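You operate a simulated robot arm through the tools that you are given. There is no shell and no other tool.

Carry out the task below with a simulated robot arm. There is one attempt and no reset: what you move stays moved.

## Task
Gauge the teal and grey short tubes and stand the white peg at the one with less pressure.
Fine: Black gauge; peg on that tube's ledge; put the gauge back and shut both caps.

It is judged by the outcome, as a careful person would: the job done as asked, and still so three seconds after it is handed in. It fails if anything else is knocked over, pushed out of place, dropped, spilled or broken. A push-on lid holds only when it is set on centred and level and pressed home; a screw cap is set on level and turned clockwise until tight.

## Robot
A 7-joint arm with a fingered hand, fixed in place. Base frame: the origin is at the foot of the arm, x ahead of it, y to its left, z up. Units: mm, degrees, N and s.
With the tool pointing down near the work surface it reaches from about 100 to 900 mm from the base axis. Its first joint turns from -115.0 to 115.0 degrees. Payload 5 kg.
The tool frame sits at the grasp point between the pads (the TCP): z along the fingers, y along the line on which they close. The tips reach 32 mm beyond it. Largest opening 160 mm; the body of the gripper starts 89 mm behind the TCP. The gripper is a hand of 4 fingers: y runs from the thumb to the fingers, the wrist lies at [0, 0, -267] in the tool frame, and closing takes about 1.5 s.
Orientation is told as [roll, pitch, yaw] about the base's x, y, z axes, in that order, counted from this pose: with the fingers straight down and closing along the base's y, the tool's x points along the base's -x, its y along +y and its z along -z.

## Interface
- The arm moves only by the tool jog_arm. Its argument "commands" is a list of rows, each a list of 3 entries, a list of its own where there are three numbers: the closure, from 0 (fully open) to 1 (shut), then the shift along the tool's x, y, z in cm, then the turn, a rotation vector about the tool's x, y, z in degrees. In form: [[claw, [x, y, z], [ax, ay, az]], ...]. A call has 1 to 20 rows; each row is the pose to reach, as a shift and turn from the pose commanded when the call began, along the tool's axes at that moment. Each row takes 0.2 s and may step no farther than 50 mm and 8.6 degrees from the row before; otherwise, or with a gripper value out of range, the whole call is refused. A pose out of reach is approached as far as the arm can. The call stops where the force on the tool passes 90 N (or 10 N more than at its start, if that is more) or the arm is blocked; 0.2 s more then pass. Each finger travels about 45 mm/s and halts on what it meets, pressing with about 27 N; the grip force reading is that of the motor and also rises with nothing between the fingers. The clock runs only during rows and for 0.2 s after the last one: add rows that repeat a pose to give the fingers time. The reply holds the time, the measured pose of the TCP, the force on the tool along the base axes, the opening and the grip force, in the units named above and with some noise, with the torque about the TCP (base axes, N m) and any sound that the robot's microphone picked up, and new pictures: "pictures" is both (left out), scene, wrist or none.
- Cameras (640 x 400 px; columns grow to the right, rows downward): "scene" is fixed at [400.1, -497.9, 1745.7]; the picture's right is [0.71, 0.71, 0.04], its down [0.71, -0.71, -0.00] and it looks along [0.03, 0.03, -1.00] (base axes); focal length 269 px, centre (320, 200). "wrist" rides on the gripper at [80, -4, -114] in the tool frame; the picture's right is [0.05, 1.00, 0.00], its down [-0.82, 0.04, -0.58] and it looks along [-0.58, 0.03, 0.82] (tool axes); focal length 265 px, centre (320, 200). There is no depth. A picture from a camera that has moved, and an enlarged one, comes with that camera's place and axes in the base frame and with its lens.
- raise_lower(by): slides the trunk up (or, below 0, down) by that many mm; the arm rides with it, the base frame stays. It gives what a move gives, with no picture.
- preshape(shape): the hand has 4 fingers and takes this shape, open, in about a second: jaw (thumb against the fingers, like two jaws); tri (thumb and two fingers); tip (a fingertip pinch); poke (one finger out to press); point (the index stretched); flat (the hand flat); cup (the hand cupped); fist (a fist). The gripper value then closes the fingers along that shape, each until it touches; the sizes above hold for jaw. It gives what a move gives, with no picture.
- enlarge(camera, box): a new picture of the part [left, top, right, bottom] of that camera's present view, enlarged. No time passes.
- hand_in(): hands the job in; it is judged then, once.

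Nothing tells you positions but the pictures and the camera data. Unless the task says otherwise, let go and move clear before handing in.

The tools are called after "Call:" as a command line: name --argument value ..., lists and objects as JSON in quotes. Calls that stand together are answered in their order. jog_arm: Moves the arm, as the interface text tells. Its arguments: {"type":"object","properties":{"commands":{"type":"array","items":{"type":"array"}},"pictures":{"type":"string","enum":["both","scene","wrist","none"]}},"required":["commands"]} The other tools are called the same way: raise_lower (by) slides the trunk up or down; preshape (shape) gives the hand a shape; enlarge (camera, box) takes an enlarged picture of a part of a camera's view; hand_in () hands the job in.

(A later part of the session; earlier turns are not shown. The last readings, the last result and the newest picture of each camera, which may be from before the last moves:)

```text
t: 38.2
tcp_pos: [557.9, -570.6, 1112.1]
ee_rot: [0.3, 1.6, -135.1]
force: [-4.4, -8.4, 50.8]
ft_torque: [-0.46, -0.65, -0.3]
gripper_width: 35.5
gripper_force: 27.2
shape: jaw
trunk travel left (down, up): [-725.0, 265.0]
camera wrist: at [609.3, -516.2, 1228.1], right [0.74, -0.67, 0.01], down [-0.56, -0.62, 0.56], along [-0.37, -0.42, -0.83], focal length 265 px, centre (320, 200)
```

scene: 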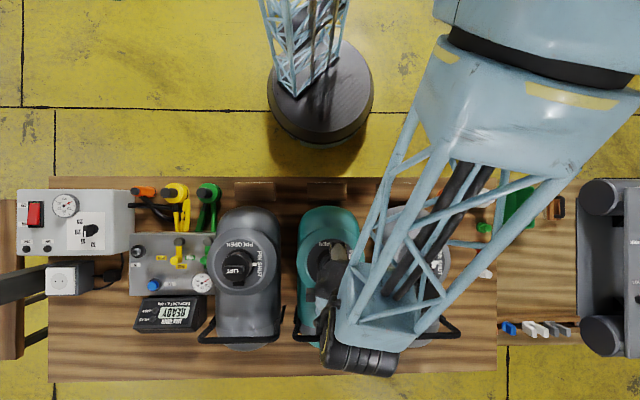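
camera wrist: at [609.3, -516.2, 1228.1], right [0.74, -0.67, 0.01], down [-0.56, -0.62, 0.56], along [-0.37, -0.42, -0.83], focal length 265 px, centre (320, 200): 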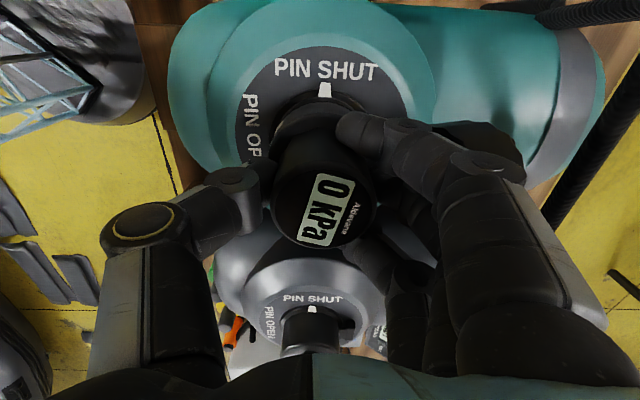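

More even now. I'll twist clockwise about the vertical to lock it, at slightly lower pressure.

Call:
jog_arm --commands '[[1, [0, 0, -0.1], [0, 0, 0]], [1, [0, 0, -0.1], [-0.18, 0, 7]], [1, [0, 0, -0.1], [-0.36, 0, 14]], [1, [0, 0, -0.1], [-0.55, 0, 21]], [1, [0, 0, -0.1], [-0.73, 0, 28]], [1, [0, 0, -0.1], [-0.9, 0, 35]], [1, [0, 0, -0.1], [-1.1, 0, 42]], [1, [0, 0, -0.1], [-1.3, 0, 49]], [1, [0, 0, -0.1], [-1.5, 0, 56]], [1, [0, 0, -0.1], [-1.5, 0, 56]]]'

Call:
enlarge --camera "wrist" --box '[240, 60, 400, 260]'

```text
t: 40.4
tcp_pos: [557.4, -571.6, 1111.9]
ee_rot: [0.1, 1.6, 169.0]
force: [-1.7, 4.1, 40.5]
ft_torque: [-0.37, -0.23, 0.5]
gripper_width: 35.5
gripper_force: 27.2
shape: jaw
trunk travel left (down, up): [-725.0, 265.0]
camera wrist: at [635.4, -583.9, 1228.4], right [-0.14, -0.99, 0.0], down [-0.82, 0.12, 0.55], along [-0.55, 0.08, -0.83], focal length 265 px, centre (320, 200)
```

scene: 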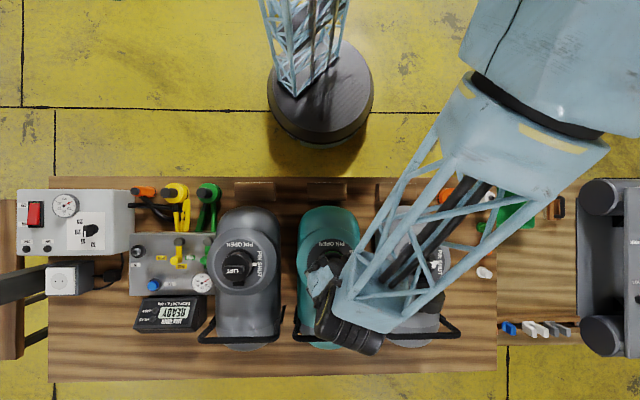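
wrist: 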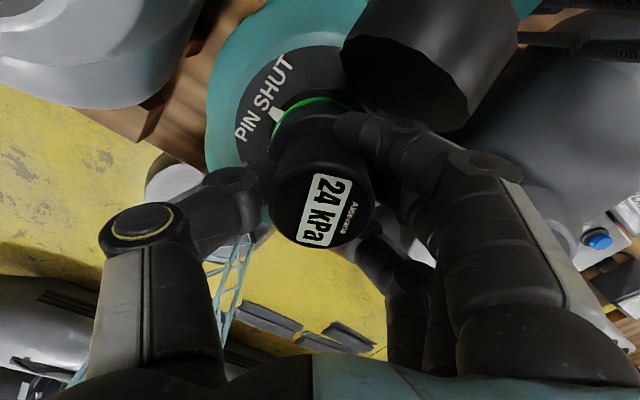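

```text
2.00 times, centred on (320, 160) of wrist
camera zoom: at [635.4, -583.9, 1228.4], right [-0.14, -0.99, 0.0], down [-0.82, 0.12, 0.55], along [-0.55, 0.08, -0.83], focal length 531 px, centre (320, 280)
```

zoom: 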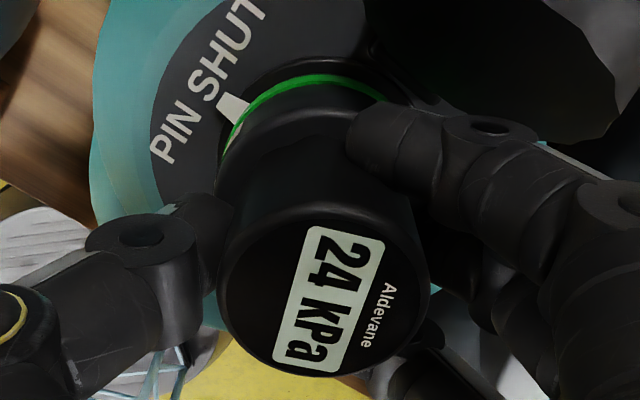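

It locked and reads 24 kPa on the teal tube. I'll hold to confirm the reading is steady.

Call:
jog_arm --commands '[[1, [0, 0, -0.1], [0, 0, -1]], [1, [0, 0, -0.2], [0, 0, -1]], [1, [0, 0, -0.2], [0, 0, -1]], [1, [0, 0, -0.2], [0, 0, -1]]]' --pictures "wrist"

Call:
enlarge --camera "wrist" --box '[260, 160, 380, 260]'

```text
t: 41.4
tcp_pos: [557.6, -572.0, 1112.8]
ee_rot: [-0.1, 1.4, 169.9]
force: [-0.2, 5.6, 19.1]
ft_torque: [-0.17, -0.2, 0.09]
gripper_width: 34.8
gripper_force: 27.1
shape: jaw
trunk travel left (down, up): [-725.0, 265.0]
camera wrist: at [635.7, -583.0, 1228.7], right [-0.12, -0.99, 0.0], down [-0.82, 0.1, 0.56], along [-0.55, 0.07, -0.83], focal length 265 px, centre (320, 200)
```

wrist: 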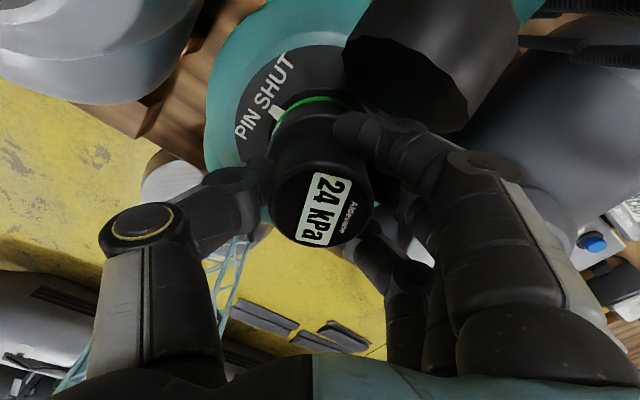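

```text
4.00 times, centred on (320, 210) of wrist
camera zoom: at [635.7, -583.0, 1228.7], right [-0.12, -0.99, 0.0], down [-0.82, 0.1, 0.56], along [-0.55, 0.07, -0.83], focal length 1062 px, centre (320, 160)
```

zoom: 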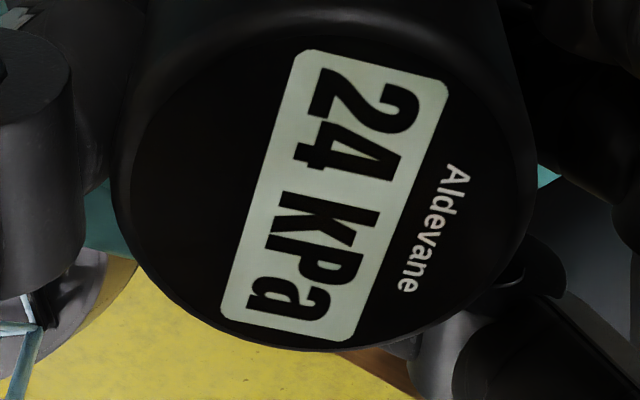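

The readings are steady: teal 24 kPa, grey 27 kPa, so teal has less pressure. I'll unlock counter-clockwise.

Call:
jog_arm --commands '[[1, [0, 0, -0.05], [0, 0, -7]], [1, [0, 0, -0.05], [0, 0, -14]], [1, [0, 0, -0.05], [0, 0, -21]], [1, [0, 0, -0.05], [0, 0, -28]], [1, [0, 0, -0.05], [0, 0, -35]], [1, [0, 0, -0.05], [0, 0, -42]], [1, [0, 0, -0.05], [0, 0, -49]], [1, [0, 0, -0.05], [0, 0, -56]], [1, [0, 0, -0.05], [0, 0, -63]], [1, [0, 0, -0.05], [0, 0, -70]], [1, [0, 0, -0.05], [0, 0, -70]]]' --pictures "wrist"

```text
t: 43.8
tcp_pos: [559.0, -572.9, 1114.0]
ee_rot: [1.5, 0.5, -120.1]
force: [-4.4, -2.2, 13.3]
ft_torque: [0.3, 0.02, -0.23]
gripper_width: 33.6
gripper_force: 27.1
shape: jaw
trunk travel left (down, up): [-725.0, 265.0]
camera wrist: at [592.7, -502.5, 1227.9], right [0.89, -0.45, 0.03], down [-0.39, -0.72, 0.57], along [-0.24, -0.52, -0.82], focal length 265 px, centre (320, 200)
```

wrist: 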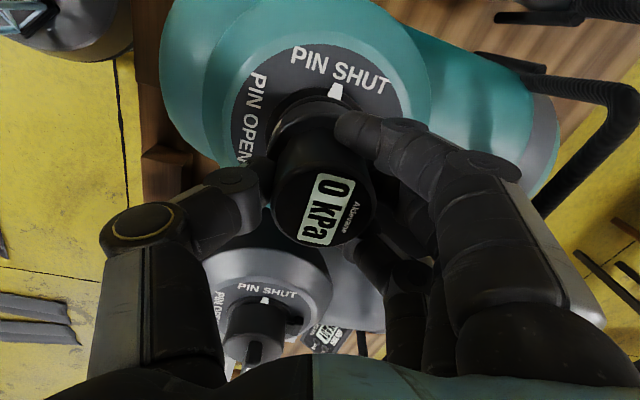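

It's unlocked and reads 0. I'll lift straight up.

Call:
jog_arm --commands '[[1, [0, 0, -0.5], [0, 0, 0]], [1, [0, 0, -1.5], [0, 0, 0]], [1, [0, 0, -3], [0, 0, 0]], [1, [0, 0, -5], [0, 0, 0]], [1, [0, 0, -7], [0, 0, 0]], [1, [0, 0, -9], [0, 0, 0]], [1, [0, 0, -9], [0, 0, 0]]]'

Call:
enlarge --camera "wrist" --box '[240, 40, 400, 260]'

```text
t: 45.4
tcp_pos: [555.1, -574.4, 1201.8]
ee_rot: [1.4, 0.5, -120.0]
force: [-0.1, -0.4, -1.9]
ft_torque: [-0.02, 0.04, 0.0]
gripper_width: 32.7
gripper_force: 26.9
shape: jaw
trunk travel left (down, up): [-725.0, 265.0]
camera wrist: at [590.7, -503.3, 1316.2], right [0.89, -0.46, 0.02], down [-0.39, -0.72, 0.57], along [-0.24, -0.52, -0.82], focal length 265 px, centre (320, 200)
```

scene: 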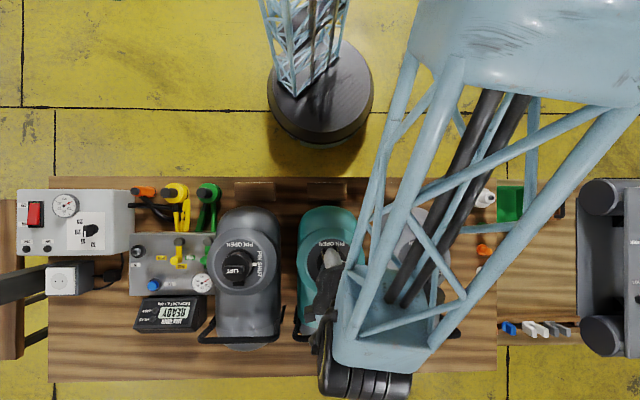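
wrist: 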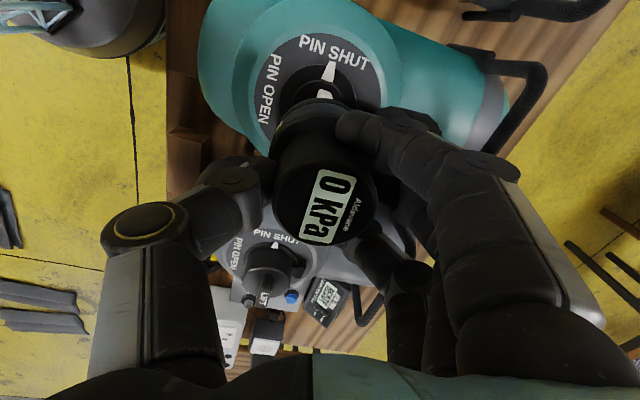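

```text
1.82 times, centred on (320, 150) of wrist
camera zoom: at [590.7, -503.3, 1316.2], right [0.89, -0.46, 0.02], down [-0.39, -0.72, 0.57], along [-0.24, -0.52, -0.82], focal length 483 px, centre (320, 291)
```

zoom: 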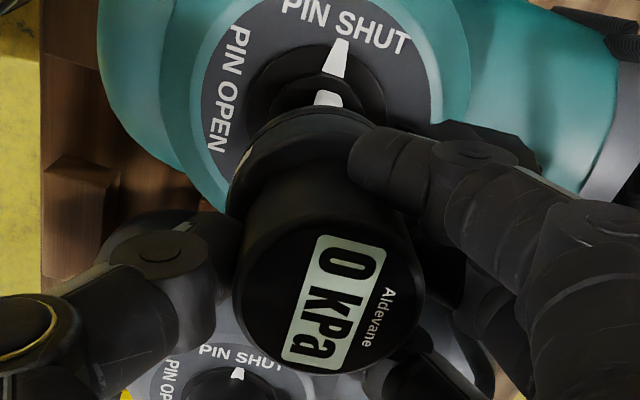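

Both pins are still at SHUT. I'll carry the gauge back to its place at about (829,-235), keeping the present hand angle so it goes down upright and facing as before.

Call:
jog_arm --commands '[[1, [4.3, 0.68, 0], [0, 0, 0]], [1, [8.6, 1.36, 0], [0, 0, 0]], [1, [12.9, 2.03, 0], [0, 0, 0]], [1, [17.2, 2.7, 0], [0, 0, 0]], [1, [21.5, 3.4, 0], [0, 0, 0]], [1, [25.8, 4.07, 0], [0, 0, 0]], [1, [30.1, 4.75, 0], [0, 0, 0]], [1, [34.4, 5.42, 0], [0, 0, 0]], [1, [38.7, 6.1, 0], [0, 0, 0]], [1, [43.06, 6.78, 0], [0, 0, 0]], [1, [43.06, 6.78, 0], [0, 0, 0]]]'

```text
t: 47.8
tcp_pos: [830.3, -234.1, 1205.4]
ee_rot: [1.4, 0.5, -120.1]
force: [0.7, 0.2, -1.1]
ft_torque: [0.01, 0.01, 0.0]
gripper_width: 32.1
gripper_force: 26.8
shape: jaw
trunk travel left (down, up): [-725.0, 265.0]
camera wrist: at [865.5, -165.3, 1320.3], right [0.89, -0.46, 0.03], down [-0.39, -0.72, 0.57], along [-0.24, -0.52, -0.82], focal length 265 px, centre (320, 200)
```

scene: 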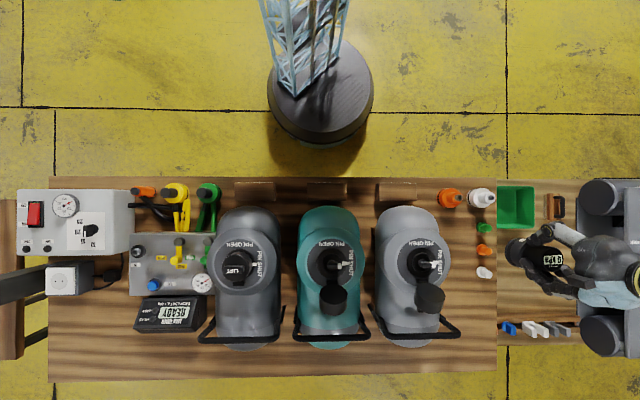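
wrist: 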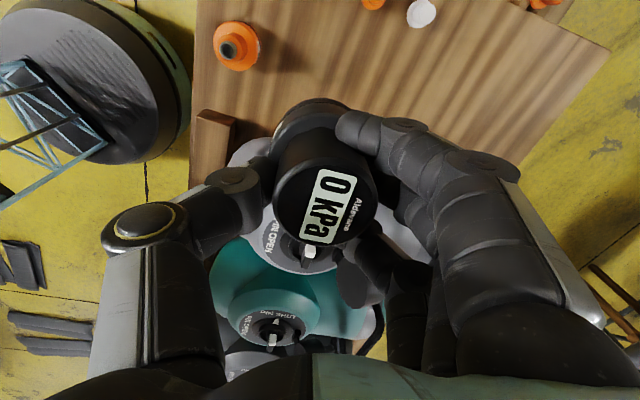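

The gauge is above its spot. I'll go straight down, compensating for the slight hand tilt, and stop a few cm above the bench to check.

Call:
jog_arm --commands '[[1, [-0.1, -0.2, 3], [0, 0, 0]], [1, [-0.15, -0.4, 7.5], [0, 0, 0]], [1, [-0.2, -0.5, 12], [0, 0, 0]], [1, [-0.25, -0.6, 16.5], [0, 0, 0]], [1, [-0.3, -0.7, 21], [0, 0, 0]], [1, [-0.35, -0.8, 25], [0, 0, 0]], [1, [-0.4, -0.91, 28.5], [0, 0, 0]], [1, [-0.4, -0.91, 28.5], [0, 0, 0]]]'

Call:
enlarge --camera "wrist" --box '[180, 40, 400, 260]'

Call:
enlarge --camera "scene" --box '[420, 180, 520, 290]'

```text
t: 49.6
tcp_pos: [827.4, -232.8, 924.8]
ee_rot: [1.4, 0.4, -120.0]
force: [1.0, -0.3, -2.0]
ft_torque: [0.0, -0.03, -0.01]
gripper_width: 32.4
gripper_force: 27.3
shape: jaw
trunk travel left (down, up): [-725.0, 265.0]
camera wrist: at [862.2, -162.5, 1038.6], right [0.89, -0.46, 0.03], down [-0.39, -0.72, 0.57], along [-0.24, -0.52, -0.82], focal length 265 px, centre (320, 200)
```

scene: 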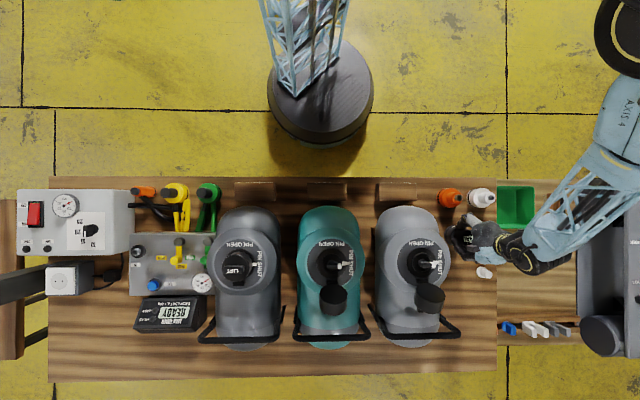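
wrist: 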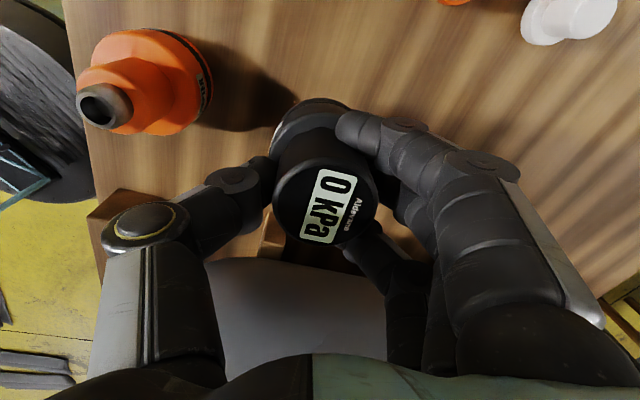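

```text
1.82 times, centred on (290, 150) of wrist
camera zoom: at [862.2, -162.5, 1038.6], right [0.89, -0.46, 0.03], down [-0.39, -0.72, 0.57], along [-0.24, -0.52, -0.82], focal length 483 px, centre (374, 291)
```

zoom: 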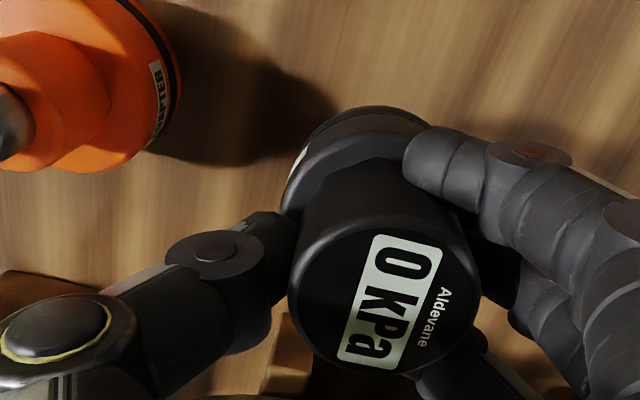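

```text
3.64 times, centred on (470, 235) of scene
camera zoom: at [400.1, -497.9, 1745.7], right [0.71, 0.71, 0.04], down [0.71, -0.71, 0.0], along [0.03, 0.03, -1.0], focal length 978 px, centre (-226, 73)
```

zoom: 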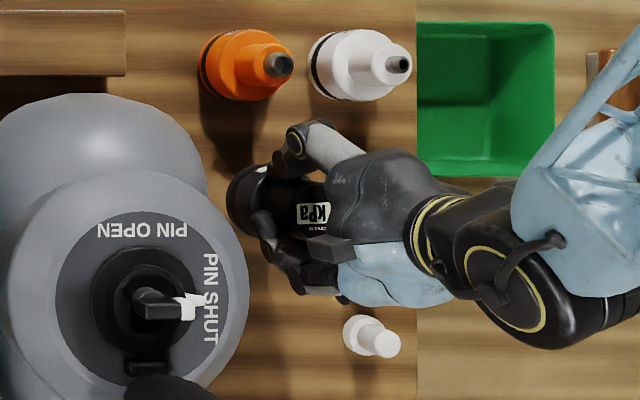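

Position matches the original spot. I'll lower gently to the bench.

Call:
jog_arm --commands '[[1, [-0.02, -0.05, 2], [0, 0, 0]], [1, [-0.03, -0.09, 3.5], [0, 0, 0]], [1, [-0.04, -0.11, 4.5], [0, 0, 0]], [1, [-0.04, -0.11, 4.5], [0, 0, 0]]]' --pictures "none"

Call:
jog_arm --commands '[[1, [0, 0, 0.2], [0, 0, 0]], [1, [0, 0, 0.4], [0, 0, 0]], [1, [0, 0, 0.4], [0, 0, 0]]]' --pictures "wrist"

```text
t: 50.6
tcp_pos: [828.1, -233.2, 879.7]
ee_rot: [1.4, 0.6, -120.1]
force: [0.0, 0.4, -1.5]
ft_torque: [0.0, 0.01, 0.02]
gripper_width: 32.4
gripper_force: 26.9
shape: jaw
trunk travel left (down, up): [-725.0, 265.0]
```

```text
t: 51.4
tcp_pos: [827.3, -235.0, 875.4]
ee_rot: [1.5, 0.4, -120.0]
force: [-2.1, -0.7, 9.6]
ft_torque: [0.21, -0.09, 0.02]
gripper_width: 32.6
gripper_force: 26.6
shape: jaw
trunk travel left (down, up): [-725.0, 265.0]
camera wrist: at [862.7, -163.5, 989.2], right [0.89, -0.46, 0.03], down [-0.39, -0.72, 0.57], along [-0.24, -0.52, -0.82], focal length 265 px, centre (320, 200)
```

wrist: 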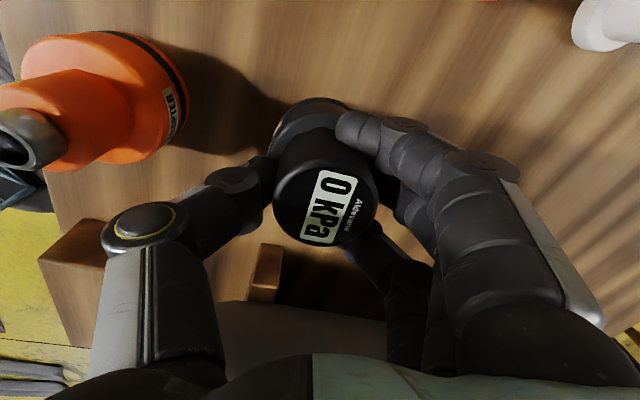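

The gauge is on the bench with light contact. I'll open the fingers to release it.

Call:
jog_arm --commands '[[0.75, [0, 0, 0], [0, 0, 0]], [0.65, [0, 0, 0], [0, 0, 0]], [0.55, [0, 0, 0], [0, 0, 0]], [0.45, [0, 0, 0], [0, 0, 0]], [0.35, [0, 0, 0], [0, 0, 0]], [0.35, [0, 0, 0], [0, 0, 0]]]' --pictures "wrist"

```text
t: 52.8
tcp_pos: [828.0, -234.1, 873.9]
ee_rot: [1.4, 0.4, -120.0]
force: [0.5, 0.6, 0.8]
ft_torque: [0.01, 0.0, -0.04]
gripper_width: 103.5
gripper_force: 0.1
shape: jaw
trunk travel left (down, up): [-725.0, 265.0]
camera wrist: at [862.9, -163.3, 988.0], right [0.89, -0.46, 0.03], down [-0.39, -0.72, 0.57], along [-0.24, -0.52, -0.82], focal length 265 px, centre (320, 200)
```

wrist: 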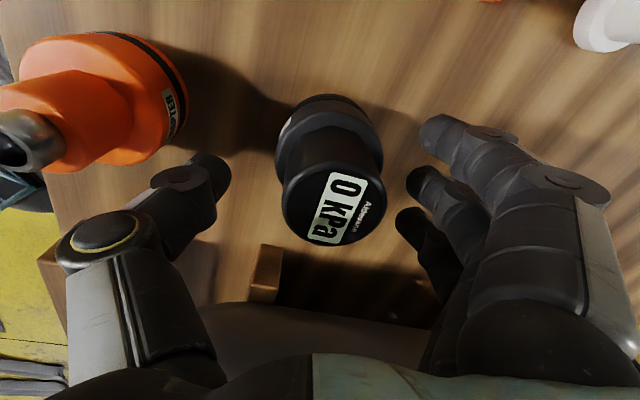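

The gauge stands back in its place. I'll lift straight up clear of it, then look at it again.

Call:
jog_arm --commands '[[0.35, [0.02, 0.05, -2], [0, 0, 0]], [0.35, [0.05, 0.12, -5], [0, 0, 0]], [0.3, [0.09, 0.23, -9.5], [0, 0, 0]], [0.2, [0.12, 0.34, -14], [0, 0, 0]], [0.1, [0.16, 0.45, -18.5], [0, 0, 0]], [0, [0.2, 0.56, -23], [0, 0, 0]], [0, [0.24, 0.66, -27], [0, 0, 0]], [0, [0.24, 0.66, -27], [0, 0, 0]]]'

Call:
enlarge --camera "scene" --box '[430, 180, 500, 290]'

```text
t: 54.6
tcp_pos: [828.6, -233.5, 1146.0]
ee_rot: [1.4, 0.5, -120.0]
force: [-0.3, 0.1, -1.0]
ft_torque: [0.02, 0.0, 0.0]
gripper_width: 159.5
gripper_force: 0.1
shape: jaw
trunk travel left (down, up): [-725.0, 265.0]
camera wrist: at [862.7, -163.6, 1260.1], right [0.89, -0.46, 0.02], down [-0.39, -0.72, 0.57], along [-0.24, -0.52, -0.82], focal length 265 px, centre (320, 200)
```

scene: 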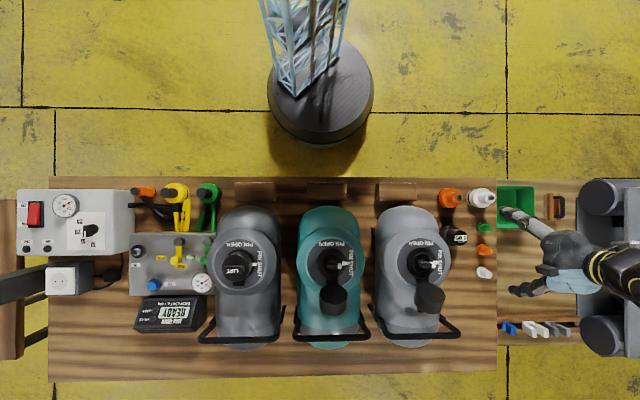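
wrist: 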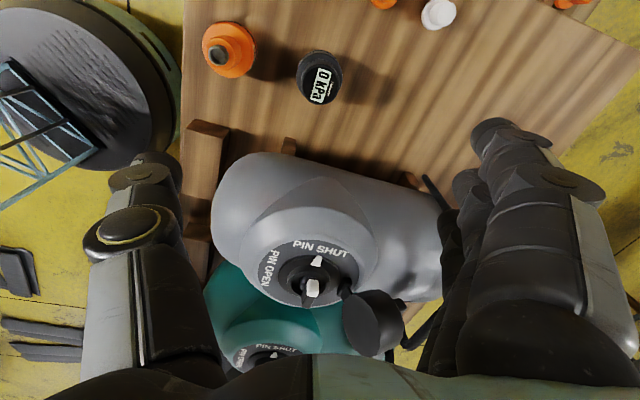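

```text
3.64 times, centred on (465, 235) of scene
camera zoom: at [400.1, -497.9, 1745.7], right [0.71, 0.71, 0.04], down [0.71, -0.71, 0.0], along [0.03, 0.03, -1.0], focal length 978 px, centre (-207, 73)
```

zoom: 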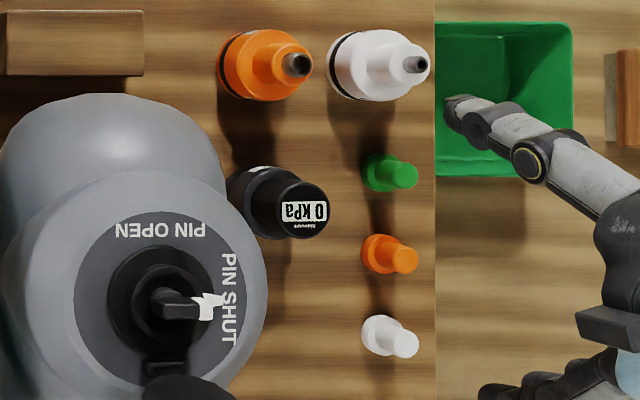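

The gauge is back within a few millimetres and upright. Next is the white peg; I'll level the hand first, then turn it to close along the bench's length and reach out toward the peg.

Call:
jog_arm --commands '[[0, [0, 0, 0], [0.7, -0.25, 0]], [0, [0, 0, 0], [1.4, -0.5, 0]], [0, [0, 0, 0], [1.4, -0.5, 0]]]' --pictures "none"

Call:
jog_arm --commands '[[0, [0, 0, 0], [0, 0, -7.5]], [0, [0, 0, 0], [0, 0, -15]], [0, [0, 0, 0], [0, 0, -22.5]], [0, [0, 0, 0], [0, 0, -30]], [0, [0, 0, 0], [0, 0, -37.5]], [0, [0, 0, 0], [0, 0, -45]], [0, [0, 0, 0], [0, 0, -52.5]], [0, [0, 0, 0], [0, 0, -60]], [0, [0, 0, 0], [0, 0, -67.5]], [0, [0, 0, 0], [0, 0, -75]], [0, [0, 0, 0], [0, 0, -75]]]'

```text
t: 55.4
tcp_pos: [827.6, -233.8, 1144.4]
ee_rot: [0.0, 0.1, -120.0]
force: [0.4, -0.2, 0.4]
ft_torque: [-0.04, -0.02, -0.01]
gripper_width: 159.8
gripper_force: 0.0
shape: jaw
trunk travel left (down, up): [-725.0, 265.0]
```

```text
t: 57.8
tcp_pos: [829.4, -233.1, 1144.2]
ee_rot: [0.0, 0.1, -45.0]
force: [-0.2, 0.9, 0.9]
ft_torque: [0.0, 0.0, 0.01]
gripper_width: 159.7
gripper_force: 0.0
shape: jaw
trunk travel left (down, up): [-725.0, 265.0]
camera wrist: at [769.7, -181.4, 1257.9], right [0.67, 0.74, 0.0], down [0.61, -0.55, 0.58], along [0.43, -0.39, -0.82], focal length 265 px, centre (320, 200)
```

scene: 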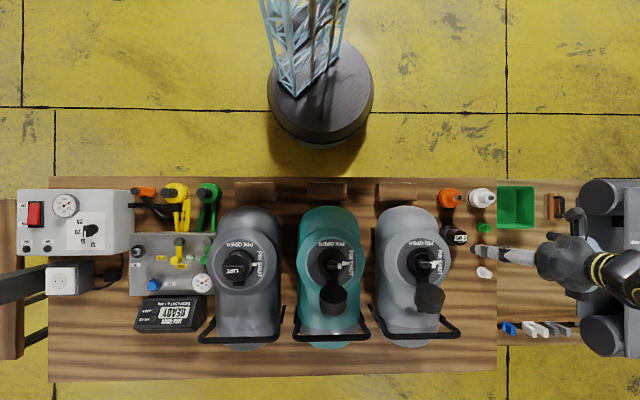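
wrist: 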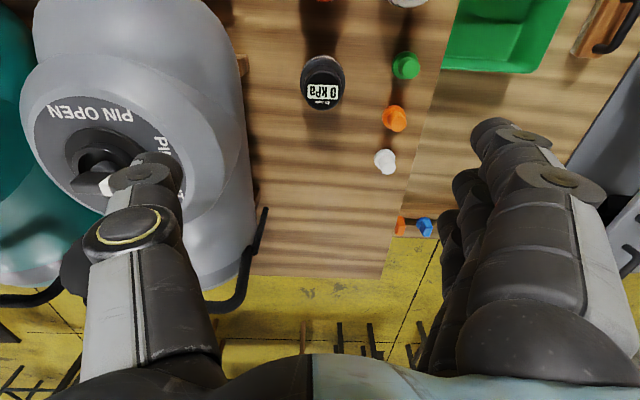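

The white peg shows near p≈540, q≈882. I'll move out over it and see how far the arm reaches with the hand pointing down.

Call:
jog_arm --commands '[[0, [-3, 2.7, 1], [0, 0, 0]], [0, [-6, 5.4, 2], [0, 0, 0]], [0, [-9, 8, 3], [0, 0, 0]], [0, [-12, 10.5, 5], [0, 0, 0]], [0, [-13.2, 11.9, 8], [0, 0, 0]], [0, [-13.2, 11.9, 11], [0, 0, 0]], [0, [-13.2, 11.9, 11], [0, 0, 0]]]'

```text
t: 59.4
tcp_pos: [991.2, -238.8, 1034.9]
ee_rot: [0.0, 0.0, -45.0]
force: [0.0, -0.9, 0.1]
ft_torque: [0.04, 0.01, 0.02]
gripper_width: 160.0
gripper_force: 0.0
shape: jaw
out of reach, approached as far as the arm can: row 5, 6, 7
trunk travel left (down, up): [-725.0, 265.0]
camera wrist: at [932.7, -186.3, 1149.0], right [0.67, 0.74, 0.0], down [0.61, -0.55, 0.58], along [0.43, -0.39, -0.82], focal length 265 px, centre (320, 200)
```

scene: 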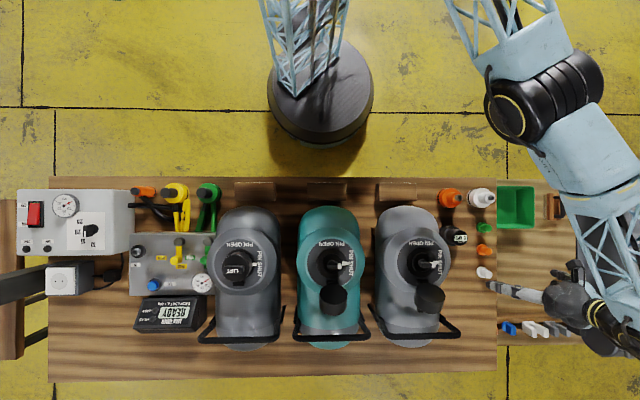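
wrist: 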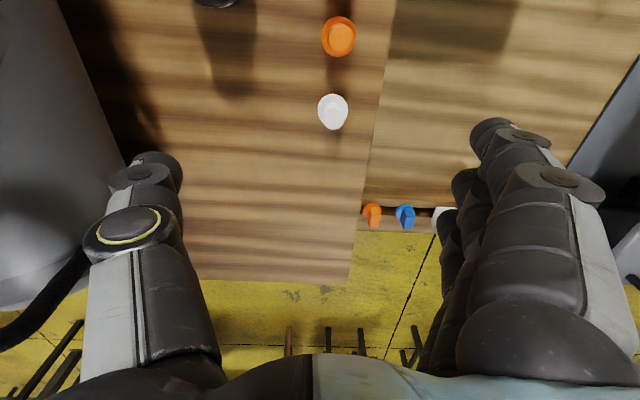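

The arm comes within about 17 mm at this height. Lowering the trunk will bring the shoulder down and extend reach; first a closer look at the peg.

Call:
enlarge --camera "wrist" --box '[280, 70, 400, 150]'

Call:
enlarge --camera "scene" --box '[460, 230, 520, 300]'

```text
5.00 times, centred on (340, 110) of wrist
camera zoom: at [932.7, -186.3, 1149.0], right [0.67, 0.74, 0.0], down [0.61, -0.55, 0.58], along [0.43, -0.39, -0.82], focal length 1327 px, centre (220, 650)
```

zoom: 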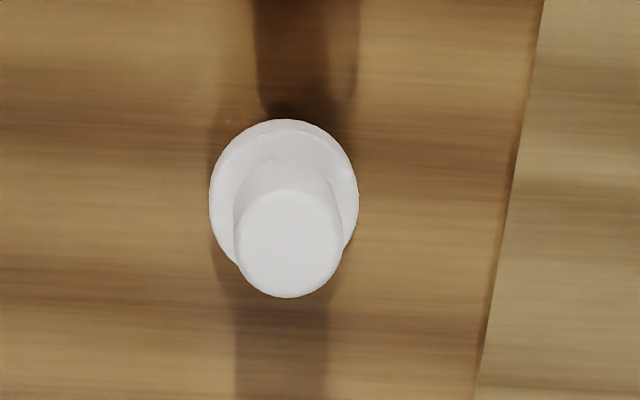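

```text
5.71 times, centred on (490, 265) of scene
camera zoom: at [400.1, -497.9, 1745.7], right [0.71, 0.71, 0.04], down [0.71, -0.71, 0.0], along [0.03, 0.03, -1.0], focal length 1537 px, centre (-651, -171)
```

zoom: 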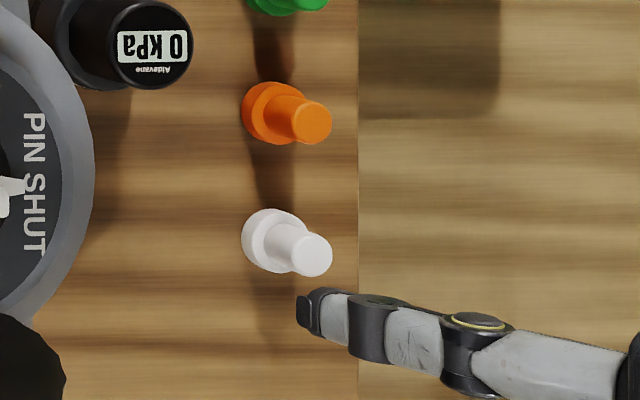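

The peg is 40 mm tall with a 25 mm stem on a 37 mm foot, at p≈549, q≈891. I'll lower the trunk by 150 mm, which leaves the fingertips just above the peg's height.

Call:
raise_lower --by -150

Call:
jog_arm --commands '[[0, [0, 0, -0.5], [0, 0, 0]], [0, [0, 0, -0.5], [0, 0, 0]]]'

```text
t: 61.1
tcp_pos: [991.3, -238.8, 885.5]
ee_rot: [0.1, 0.0, -45.0]
force: [0.4, -0.3, -0.7]
ft_torque: [0.03, 0.03, -0.02]
gripper_width: 160.0
gripper_force: 0.0
shape: jaw
trunk travel left (down, up): [-575.0, 415.0]
```

```text
t: 61.8
tcp_pos: [992.0, -238.5, 889.5]
ee_rot: [0.0, -0.2, -44.8]
force: [0.4, -0.4, 0.5]
ft_torque: [0.03, 0.0, 0.0]
gripper_width: 159.9
gripper_force: 0.0
shape: jaw
trunk travel left (down, up): [-575.0, 415.0]
camera wrist: at [933.4, -186.1, 1004.1], right [0.67, 0.74, 0.0], down [0.61, -0.55, 0.58], along [0.43, -0.39, -0.82], focal length 265 px, centre (320, 200)
```

scene: 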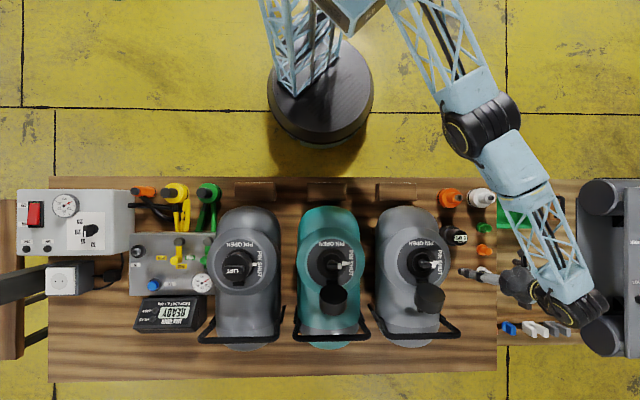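
wrist: 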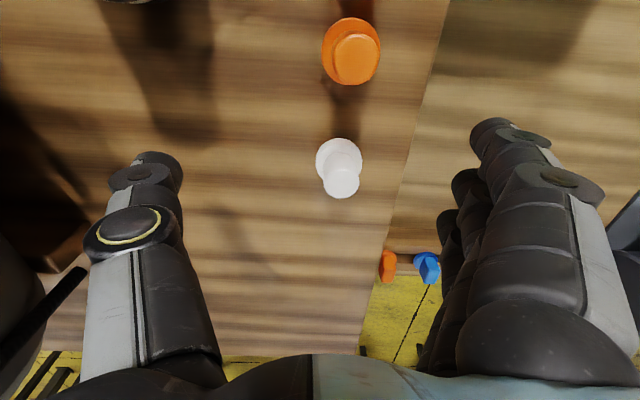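

The peg is just ahead between the fingers. I'll try moving the remaining ~2 cm over it.

Call:
jog_arm --commands '[[0, [-1.0, 0.8, 0], [0, 0, 0]], [0, [-2.1, 1.6, 0], [0, 0, 0]], [0, [-2.1, 1.6, 0], [0, 0, 0]]]' --pictures "wrist"

```text
t: 62.5
tcp_pos: [993.1, -238.2, 891.0]
ee_rot: [0.0, 0.0, -45.1]
force: [-0.3, -0.5, -0.2]
ft_torque: [0.0, 0.01, 0.01]
gripper_width: 159.8
gripper_force: 0.0
shape: jaw
out of reach, approached as far as the arm can: row 1, 2, 3
trunk travel left (down, up): [-575.0, 415.0]
camera wrist: at [933.7, -185.8, 1005.5], right [0.67, 0.74, 0.0], down [0.61, -0.55, 0.58], along [0.43, -0.39, -0.82], focal length 265 px, centre (320, 200)
```

wrist: 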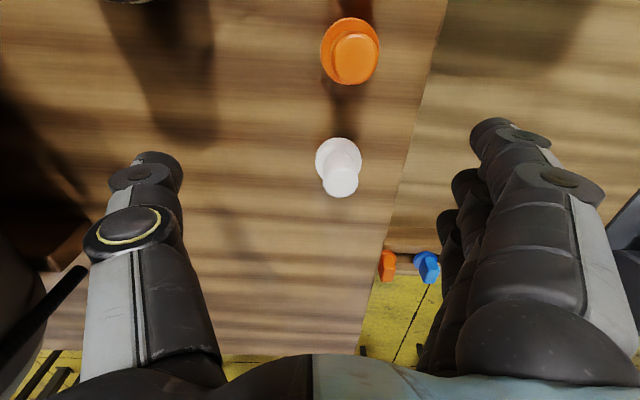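

The arm is nearly straight and 26 mm short, with the shoulder higher than the wrist. I'll raise the hand 200 mm and lower the trunk by the same amount to gain reach.

Call:
jog_arm --commands '[[0, [1.5, -1.0, -4], [0, 0, 0]], [0, [2.5, -1.6, -8], [0, 0, 0]], [0, [2.5, -1.6, -12], [0, 0, 0]], [0, [2.5, -1.6, -16], [0, 0, 0]], [0, [2.5, -1.6, -20], [0, 0, 0]], [0, [2.5, -1.6, -20], [0, 0, 0]]]' --pictures "none"

Call:
raise_lower --by -200

Call:
jog_arm --commands '[[0, [0, 0, 0], [0, 0, 0]]]'

```text
t: 64.0
tcp_pos: [981.1, -237.5, 1093.8]
ee_rot: [-0.1, 0.1, -45.0]
force: [0.8, 0.2, 0.9]
ft_torque: [0.02, 0.0, 0.02]
gripper_width: 159.9
gripper_force: 0.1
shape: jaw
out of reach, approached as far as the arm can: row 1, 2, 3, 4, 5, 6
trunk travel left (down, up): [-575.0, 415.0]
```

```text
t: 66.1
tcp_pos: [980.3, -238.1, 894.3]
ee_rot: [-0.1, 0.1, -45.1]
force: [-0.7, -0.4, 0.1]
ft_torque: [0.01, -0.01, 0.0]
gripper_width: 159.7
gripper_force: 0.0
shape: jaw
trunk travel left (down, up): [-375.0, 615.0]
```

```text
t: 66.5
tcp_pos: [980.9, -239.3, 893.8]
ee_rot: [-0.1, 0.1, -45.1]
force: [0.3, 0.4, 0.3]
ft_torque: [0.0, 0.0, 0.0]
gripper_width: 159.9
gripper_force: 0.0
shape: jaw
trunk travel left (down, up): [-375.0, 615.0]
camera wrist: at [922.0, -186.4, 1008.5], right [0.67, 0.74, 0.0], down [0.61, -0.55, 0.58], along [0.43, -0.39, -0.82], focal length 265 px, centre (320, 200)
```

scene: 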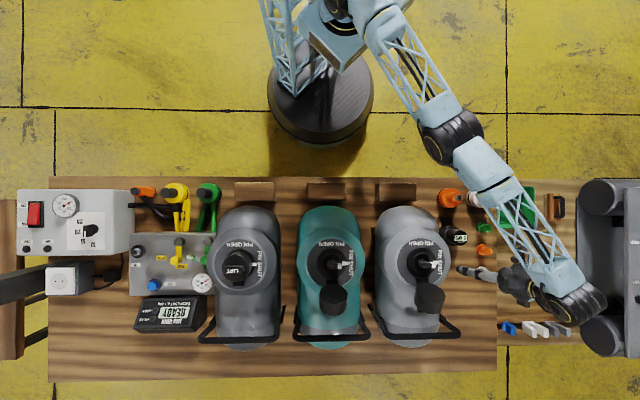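
wrist: 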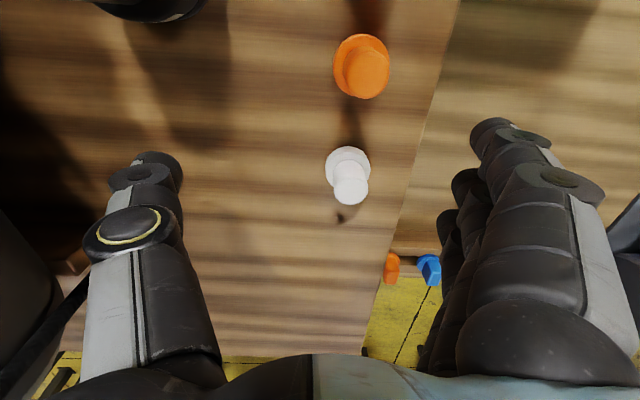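

Reach with the hand straight down tops out about 25 mm short at any trunk height. I'll tip the hand 12° outward about the pinch axis, which gives the missing reach, and move over the peg.

Call:
jog_arm --commands '[[0, [-0.5, 0.5, 0], [0, -4, 0]], [0, [-1.2, 1.2, 0], [0, -8, 0]], [0, [-2.0, 1.9, 0], [0, -12, 0]], [0, [-2.82, 2.46, 0], [0, -12, 0]], [0, [-2.82, 2.46, 0], [0, -12, 0]]]'

```text
t: 67.7
tcp_pos: [1026.2, -243.7, 897.7]
ee_rot: [-0.2, -11.8, -44.9]
force: [0.0, -1.0, 0.5]
ft_torque: [0.05, 0.0, -0.04]
gripper_width: 159.9
gripper_force: 0.1
shape: jaw
out of reach, approached as far as the arm can: row 1, 2, 3, 4, 5
trunk travel left (down, up): [-375.0, 615.0]
camera wrist: at [953.7, -176.3, 993.1], right [0.67, 0.74, -0.01], down [0.51, -0.45, 0.73], along [0.54, -0.5, -0.68], focal length 265 px, centre (320, 200)
```

scene: 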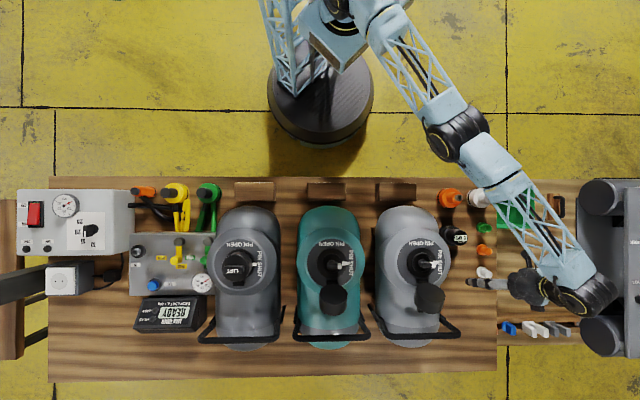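
wrist: 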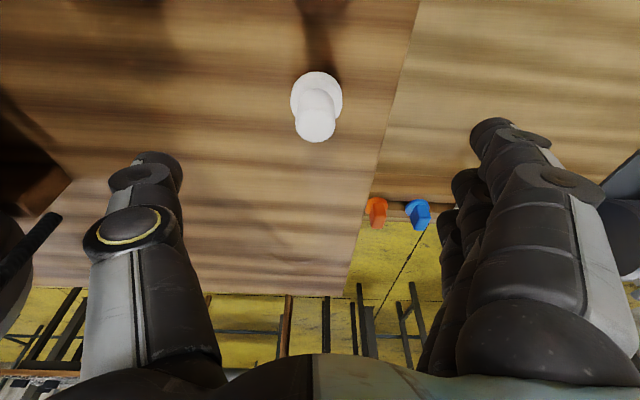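

Now the hand is just past the peg. I'll back up about 6 mm and check against the pictures.

Call:
jog_arm --commands '[[0, [0.3, -0.2, -0.06], [0, 0, 0]], [0, [0.64, -0.4, -0.13], [0, 0, 0]], [0, [0.64, -0.4, -0.13], [0, 0, 0]]]' --pictures "wrist"

```text
t: 68.5
tcp_pos: [1026.2, -243.8, 897.9]
ee_rot: [-0.2, -11.9, -45.0]
force: [0.0, 0.7, -0.8]
ft_torque: [-0.02, -0.03, 0.0]
gripper_width: 160.0
gripper_force: 0.0
shape: jaw
out of reach, approached as far as the arm can: row 1, 2, 3
trunk travel left (down, up): [-375.0, 615.0]
camera wrist: at [953.6, -176.2, 993.2], right [0.67, 0.74, -0.01], down [0.51, -0.45, 0.73], along [0.54, -0.5, -0.68], focal length 265 px, centre (320, 200)
```

wrist: 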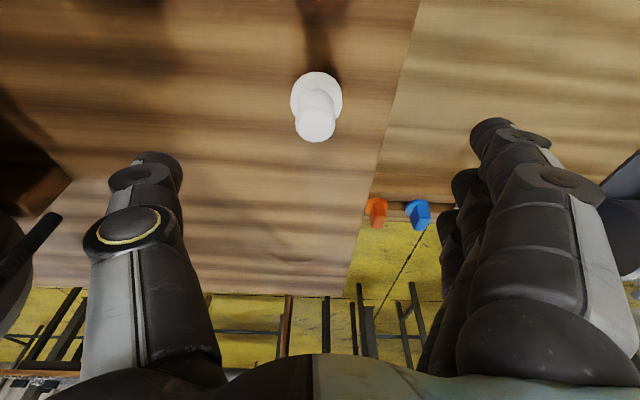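

I'll back up another centimetre.

Call:
jog_arm --commands '[[0, [0.5, -0.6, -0.1], [0, 0, 0]], [0, [0.93, -1.17, -0.2], [0, 0, 0]], [0, [0.93, -1.17, -0.2], [0, 0, 0]]]' --pictures "wrist"

Call:
enlarge --camera "wrist" --box '[260, 50, 380, 170]'

```text
t: 69.3
tcp_pos: [1026.0, -248.1, 899.6]
ee_rot: [-0.1, -11.9, -45.1]
force: [0.4, 1.1, 0.4]
ft_torque: [0.01, 0.03, 0.01]
gripper_width: 159.8
gripper_force: 0.0
shape: jaw
out of reach, approached as far as the arm can: row 1, 2, 3
trunk travel left (down, up): [-375.0, 615.0]
camera wrist: at [952.4, -180.6, 995.6], right [0.67, 0.74, -0.01], down [0.51, -0.45, 0.73], along [0.54, -0.5, -0.68], focal length 265 px, centre (320, 200)
```

wrist: 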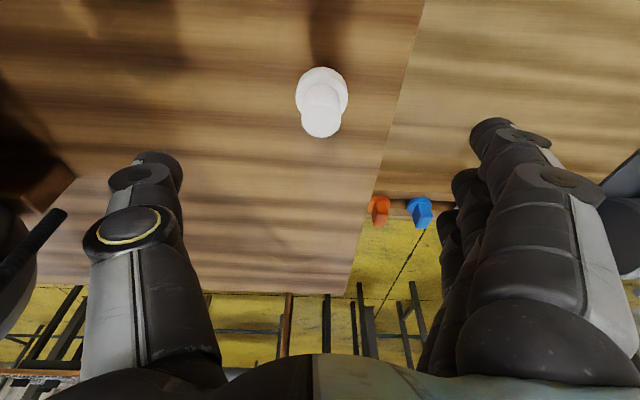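

```text
3.33 times, centred on (320, 110) of wrist
camera zoom: at [952.4, -180.6, 995.6], right [0.67, 0.74, -0.01], down [0.51, -0.45, 0.73], along [0.54, -0.5, -0.68], focal length 885 px, centre (320, 500)
```

zoom: 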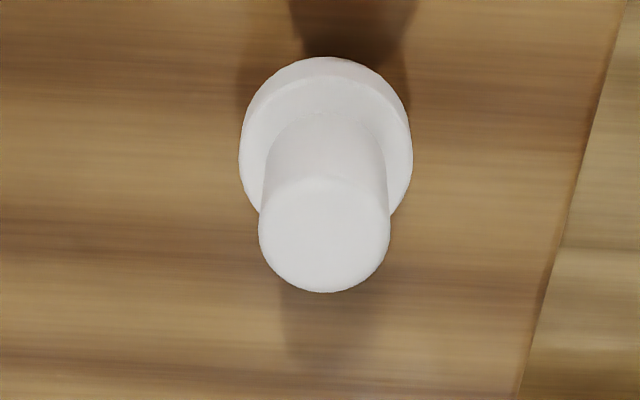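

The arm is held by a joint limit here rather than distance. I'll raise the trunk 100 mm and come down with the arm instead.

Call:
raise_lower --by 100

Call:
jog_arm --commands '[[0, [0.3, 0, 2], [0, 0, 0]], [0, [0.6, 0, 4.5], [0, 0, 0]], [0, [0.9, 0, 7], [0, 0, 0]], [0, [0.9, 0, 7], [0, 0, 0]]]'

```text
t: 70.7
tcp_pos: [1026.3, -248.2, 999.3]
ee_rot: [-0.3, -11.8, -45.0]
force: [0.5, 0.0, -0.7]
ft_torque: [0.01, 0.01, -0.03]
gripper_width: 160.0
gripper_force: 0.2
shape: jaw
trunk travel left (down, up): [-475.0, 515.0]
```

```text
t: 71.7
tcp_pos: [1032.9, -253.1, 929.6]
ee_rot: [-0.2, -11.7, -44.9]
force: [0.6, 0.3, 0.4]
ft_torque: [0.0, -0.01, 0.03]
gripper_width: 159.7
gripper_force: 0.1
shape: jaw
trunk travel left (down, up): [-475.0, 515.0]
camera wrist: at [959.3, -185.4, 1024.6], right [0.67, 0.74, -0.01], down [0.51, -0.45, 0.73], along [0.54, -0.5, -0.68], focal length 265 px, centre (320, 200)
```

scene: 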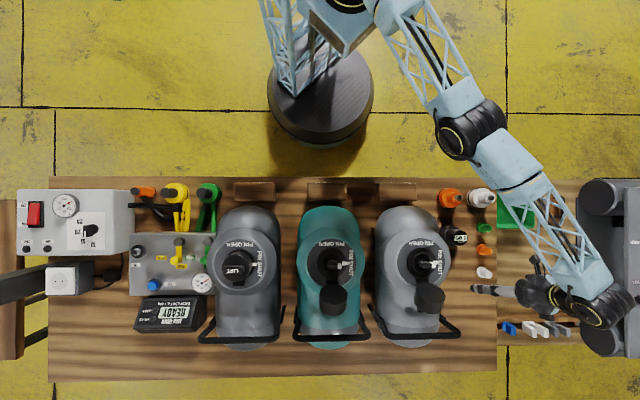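
wrist: 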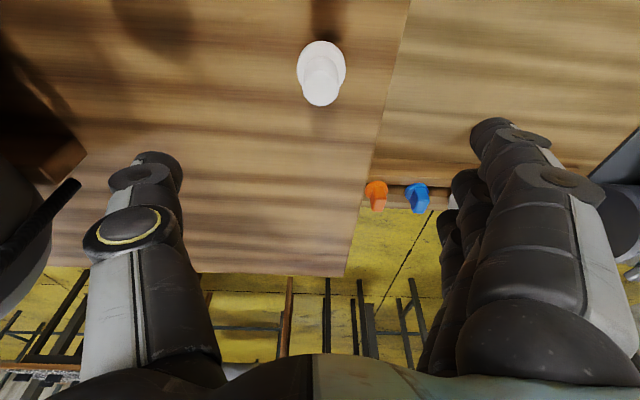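

Now it's within reach. I'll part-close the hand and come down beside the peg in two stages.

Call:
jog_arm --commands '[[0.15, [0.8, -0.1, 1.0], [0, 0, 0]], [0.3, [1.6, -0.1, 2.2], [0, 0, 0]], [0.45, [2.4, -0.2, 3.4], [0, 0, 0]], [0.5, [3.12, -0.2, 4.4], [0, 0, 0]], [0.5, [3.12, -0.2, 4.4], [0, 0, 0]]]' --pictures "wrist"

Call:
enlarge --camera "wrist" --box '[240, 80, 400, 240]'

```text
t: 72.8
tcp_pos: [1037.3, -243.8, 883.4]
ee_rot: [-0.1, -11.7, -45.0]
force: [-0.5, 0.3, 0.0]
ft_torque: [0.07, 0.0, 0.01]
gripper_width: 80.9
gripper_force: 0.0
shape: jaw
out of reach, approached as far as the arm can: row 1, 2, 3, 4, 5
trunk travel left (down, up): [-475.0, 515.0]
camera wrist: at [963.4, -177.2, 978.9], right [0.67, 0.74, -0.01], down [0.51, -0.45, 0.73], along [0.54, -0.5, -0.68], focal length 265 px, centre (320, 200)
```

wrist: 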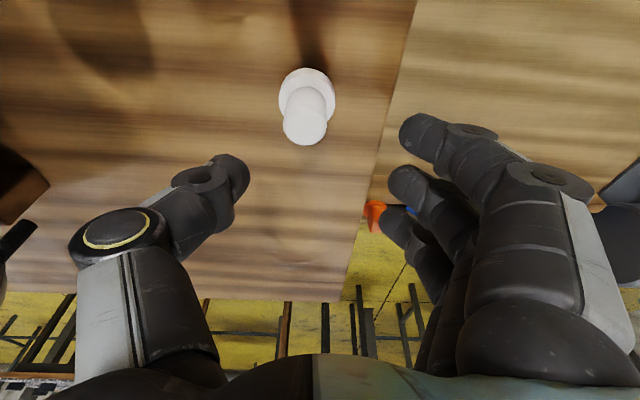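

```text
2.50 times, centred on (320, 160) of wrist
camera zoom: at [963.4, -177.2, 978.9], right [0.67, 0.74, -0.01], down [0.51, -0.45, 0.73], along [0.54, -0.5, -0.68], focal length 664 px, centre (320, 300)
```

zoom: 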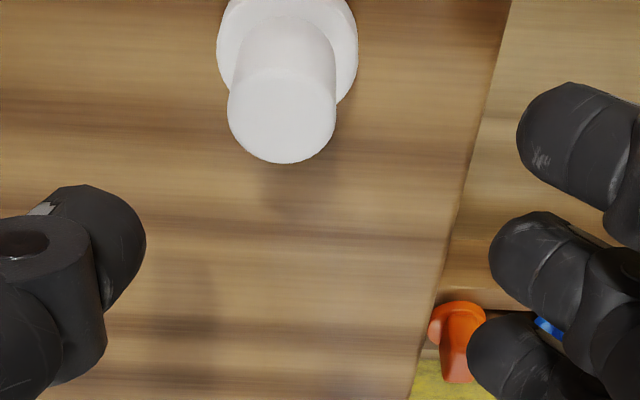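

The arm got stuck fully stretched, so small inward moves don't register. I'll retreat inward and upward to bend the elbow, then come back in with more tilt.

Call:
jog_arm --commands '[[0.5, [2.2, -1.6, -2.0], [0, 0, 0]], [0.5, [4.4, -3.2, -4.0], [0, 0, 0]], [0.5, [6.6, -4.8, -6.0], [0, 0, 0]], [0.5, [8.7, -6.3, -8.0], [0, 0, 0]], [0.5, [8.7, -6.3, -8.0], [0, 0, 0]]]' --pictures "scene"

```text
t: 74.0
tcp_pos: [1032.8, -243.6, 950.6]
ee_rot: [0.0, -11.7, -45.1]
force: [-0.6, -0.3, 0.5]
ft_torque: [0.04, 0.0, 0.0]
gripper_width: 80.8
gripper_force: 0.2
shape: jaw
out of reach, approached as far as the arm can: row 1, 2, 3, 4, 5
trunk travel left (down, up): [-475.0, 515.0]
```

scene: 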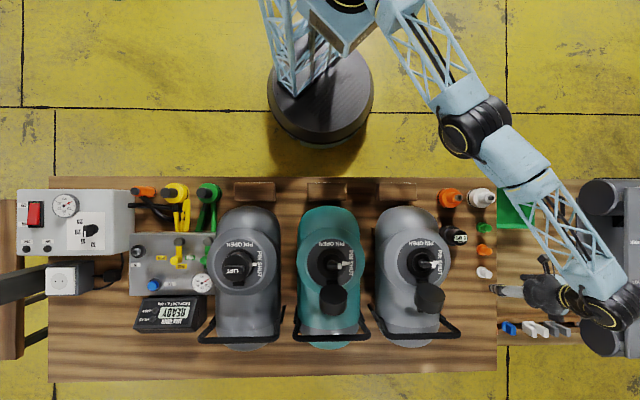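

The solver is still pinned at full stretch. I'll hold an inward, higher target for several rows so the elbow can work free; the path there is clear.

Call:
jog_arm --commands '[[0.5, [0, 0, -3], [0, 0, 0]], [0.5, [0, 0, -6], [0, 0, 0]], [0.5, [2, 0, -7], [0, 0, 0]], [0.5, [4, 0, -8], [0, 0, 0]], [0.5, [6, 0, -9], [0, 0, 0]], [0.5, [8, 0, -10], [0, 0, 0]], [0.5, [10, 0, -11], [0, 0, 0]], [0.5, [10, 0, -11], [0, 0, 0]], [0.5, [10, 0, -11], [0, 0, 0]], [0.5, [10, 0, -11], [0, 0, 0]]]' --pictures "scene"

```text
t: 76.2
tcp_pos: [1029.5, -174.9, 1054.4]
ee_rot: [-0.2, -11.8, -45.0]
force: [-0.8, 0.2, 0.1]
ft_torque: [0.02, 0.01, -0.01]
gripper_width: 80.6
gripper_force: 0.1
shape: jaw
out of reach, approached as far as the arm can: row 3, 4, 5, 6, 7, 8, 9, 10
trunk travel left (down, up): [-475.0, 515.0]
```

scene: 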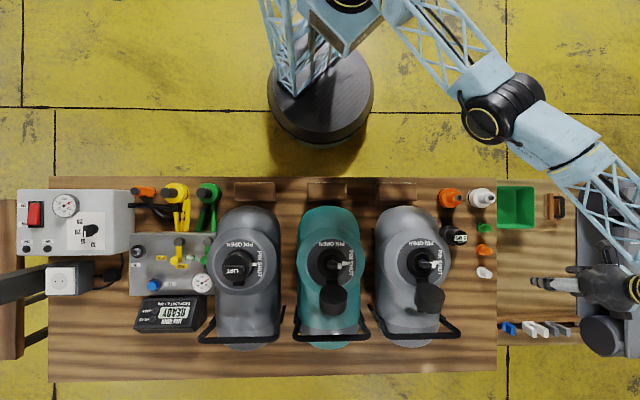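

The arm seems stuck at the straight-elbow singularity. I'll tip the hand inward while retreating, which should make the elbow bend.

Call:
jog_arm --commands '[[0.5, [2, -1, -1], [0, 8, 0]], [0.5, [5, -2.5, -2], [0, 16, 0]], [0.5, [8, -4, -3], [0, 24, 0]], [0.5, [11, -5.5, -4], [0, 32, 0]], [0.5, [14, -7, -5], [0, 32, 0]], [0.5, [16, -8, -5], [0, 32, 0]], [0.5, [16, -8, -5], [0, 32, 0]]]' --pictures "scene"

```text
t: 77.8
tcp_pos: [911.4, -140.4, 1082.2]
ee_rot: [-0.3, 20.2, -45.1]
force: [0.2, 0.8, 0.7]
ft_torque: [-0.05, -0.03, 0.01]
gripper_width: 80.6
gripper_force: 0.1
shape: jaw
out of reach, approached as far as the arm can: row 1, 4, 5, 6, 7
trunk travel left (down, up): [-475.0, 515.0]
```

scene: 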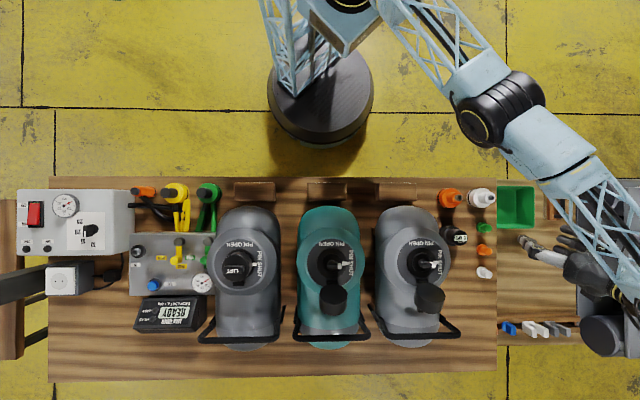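

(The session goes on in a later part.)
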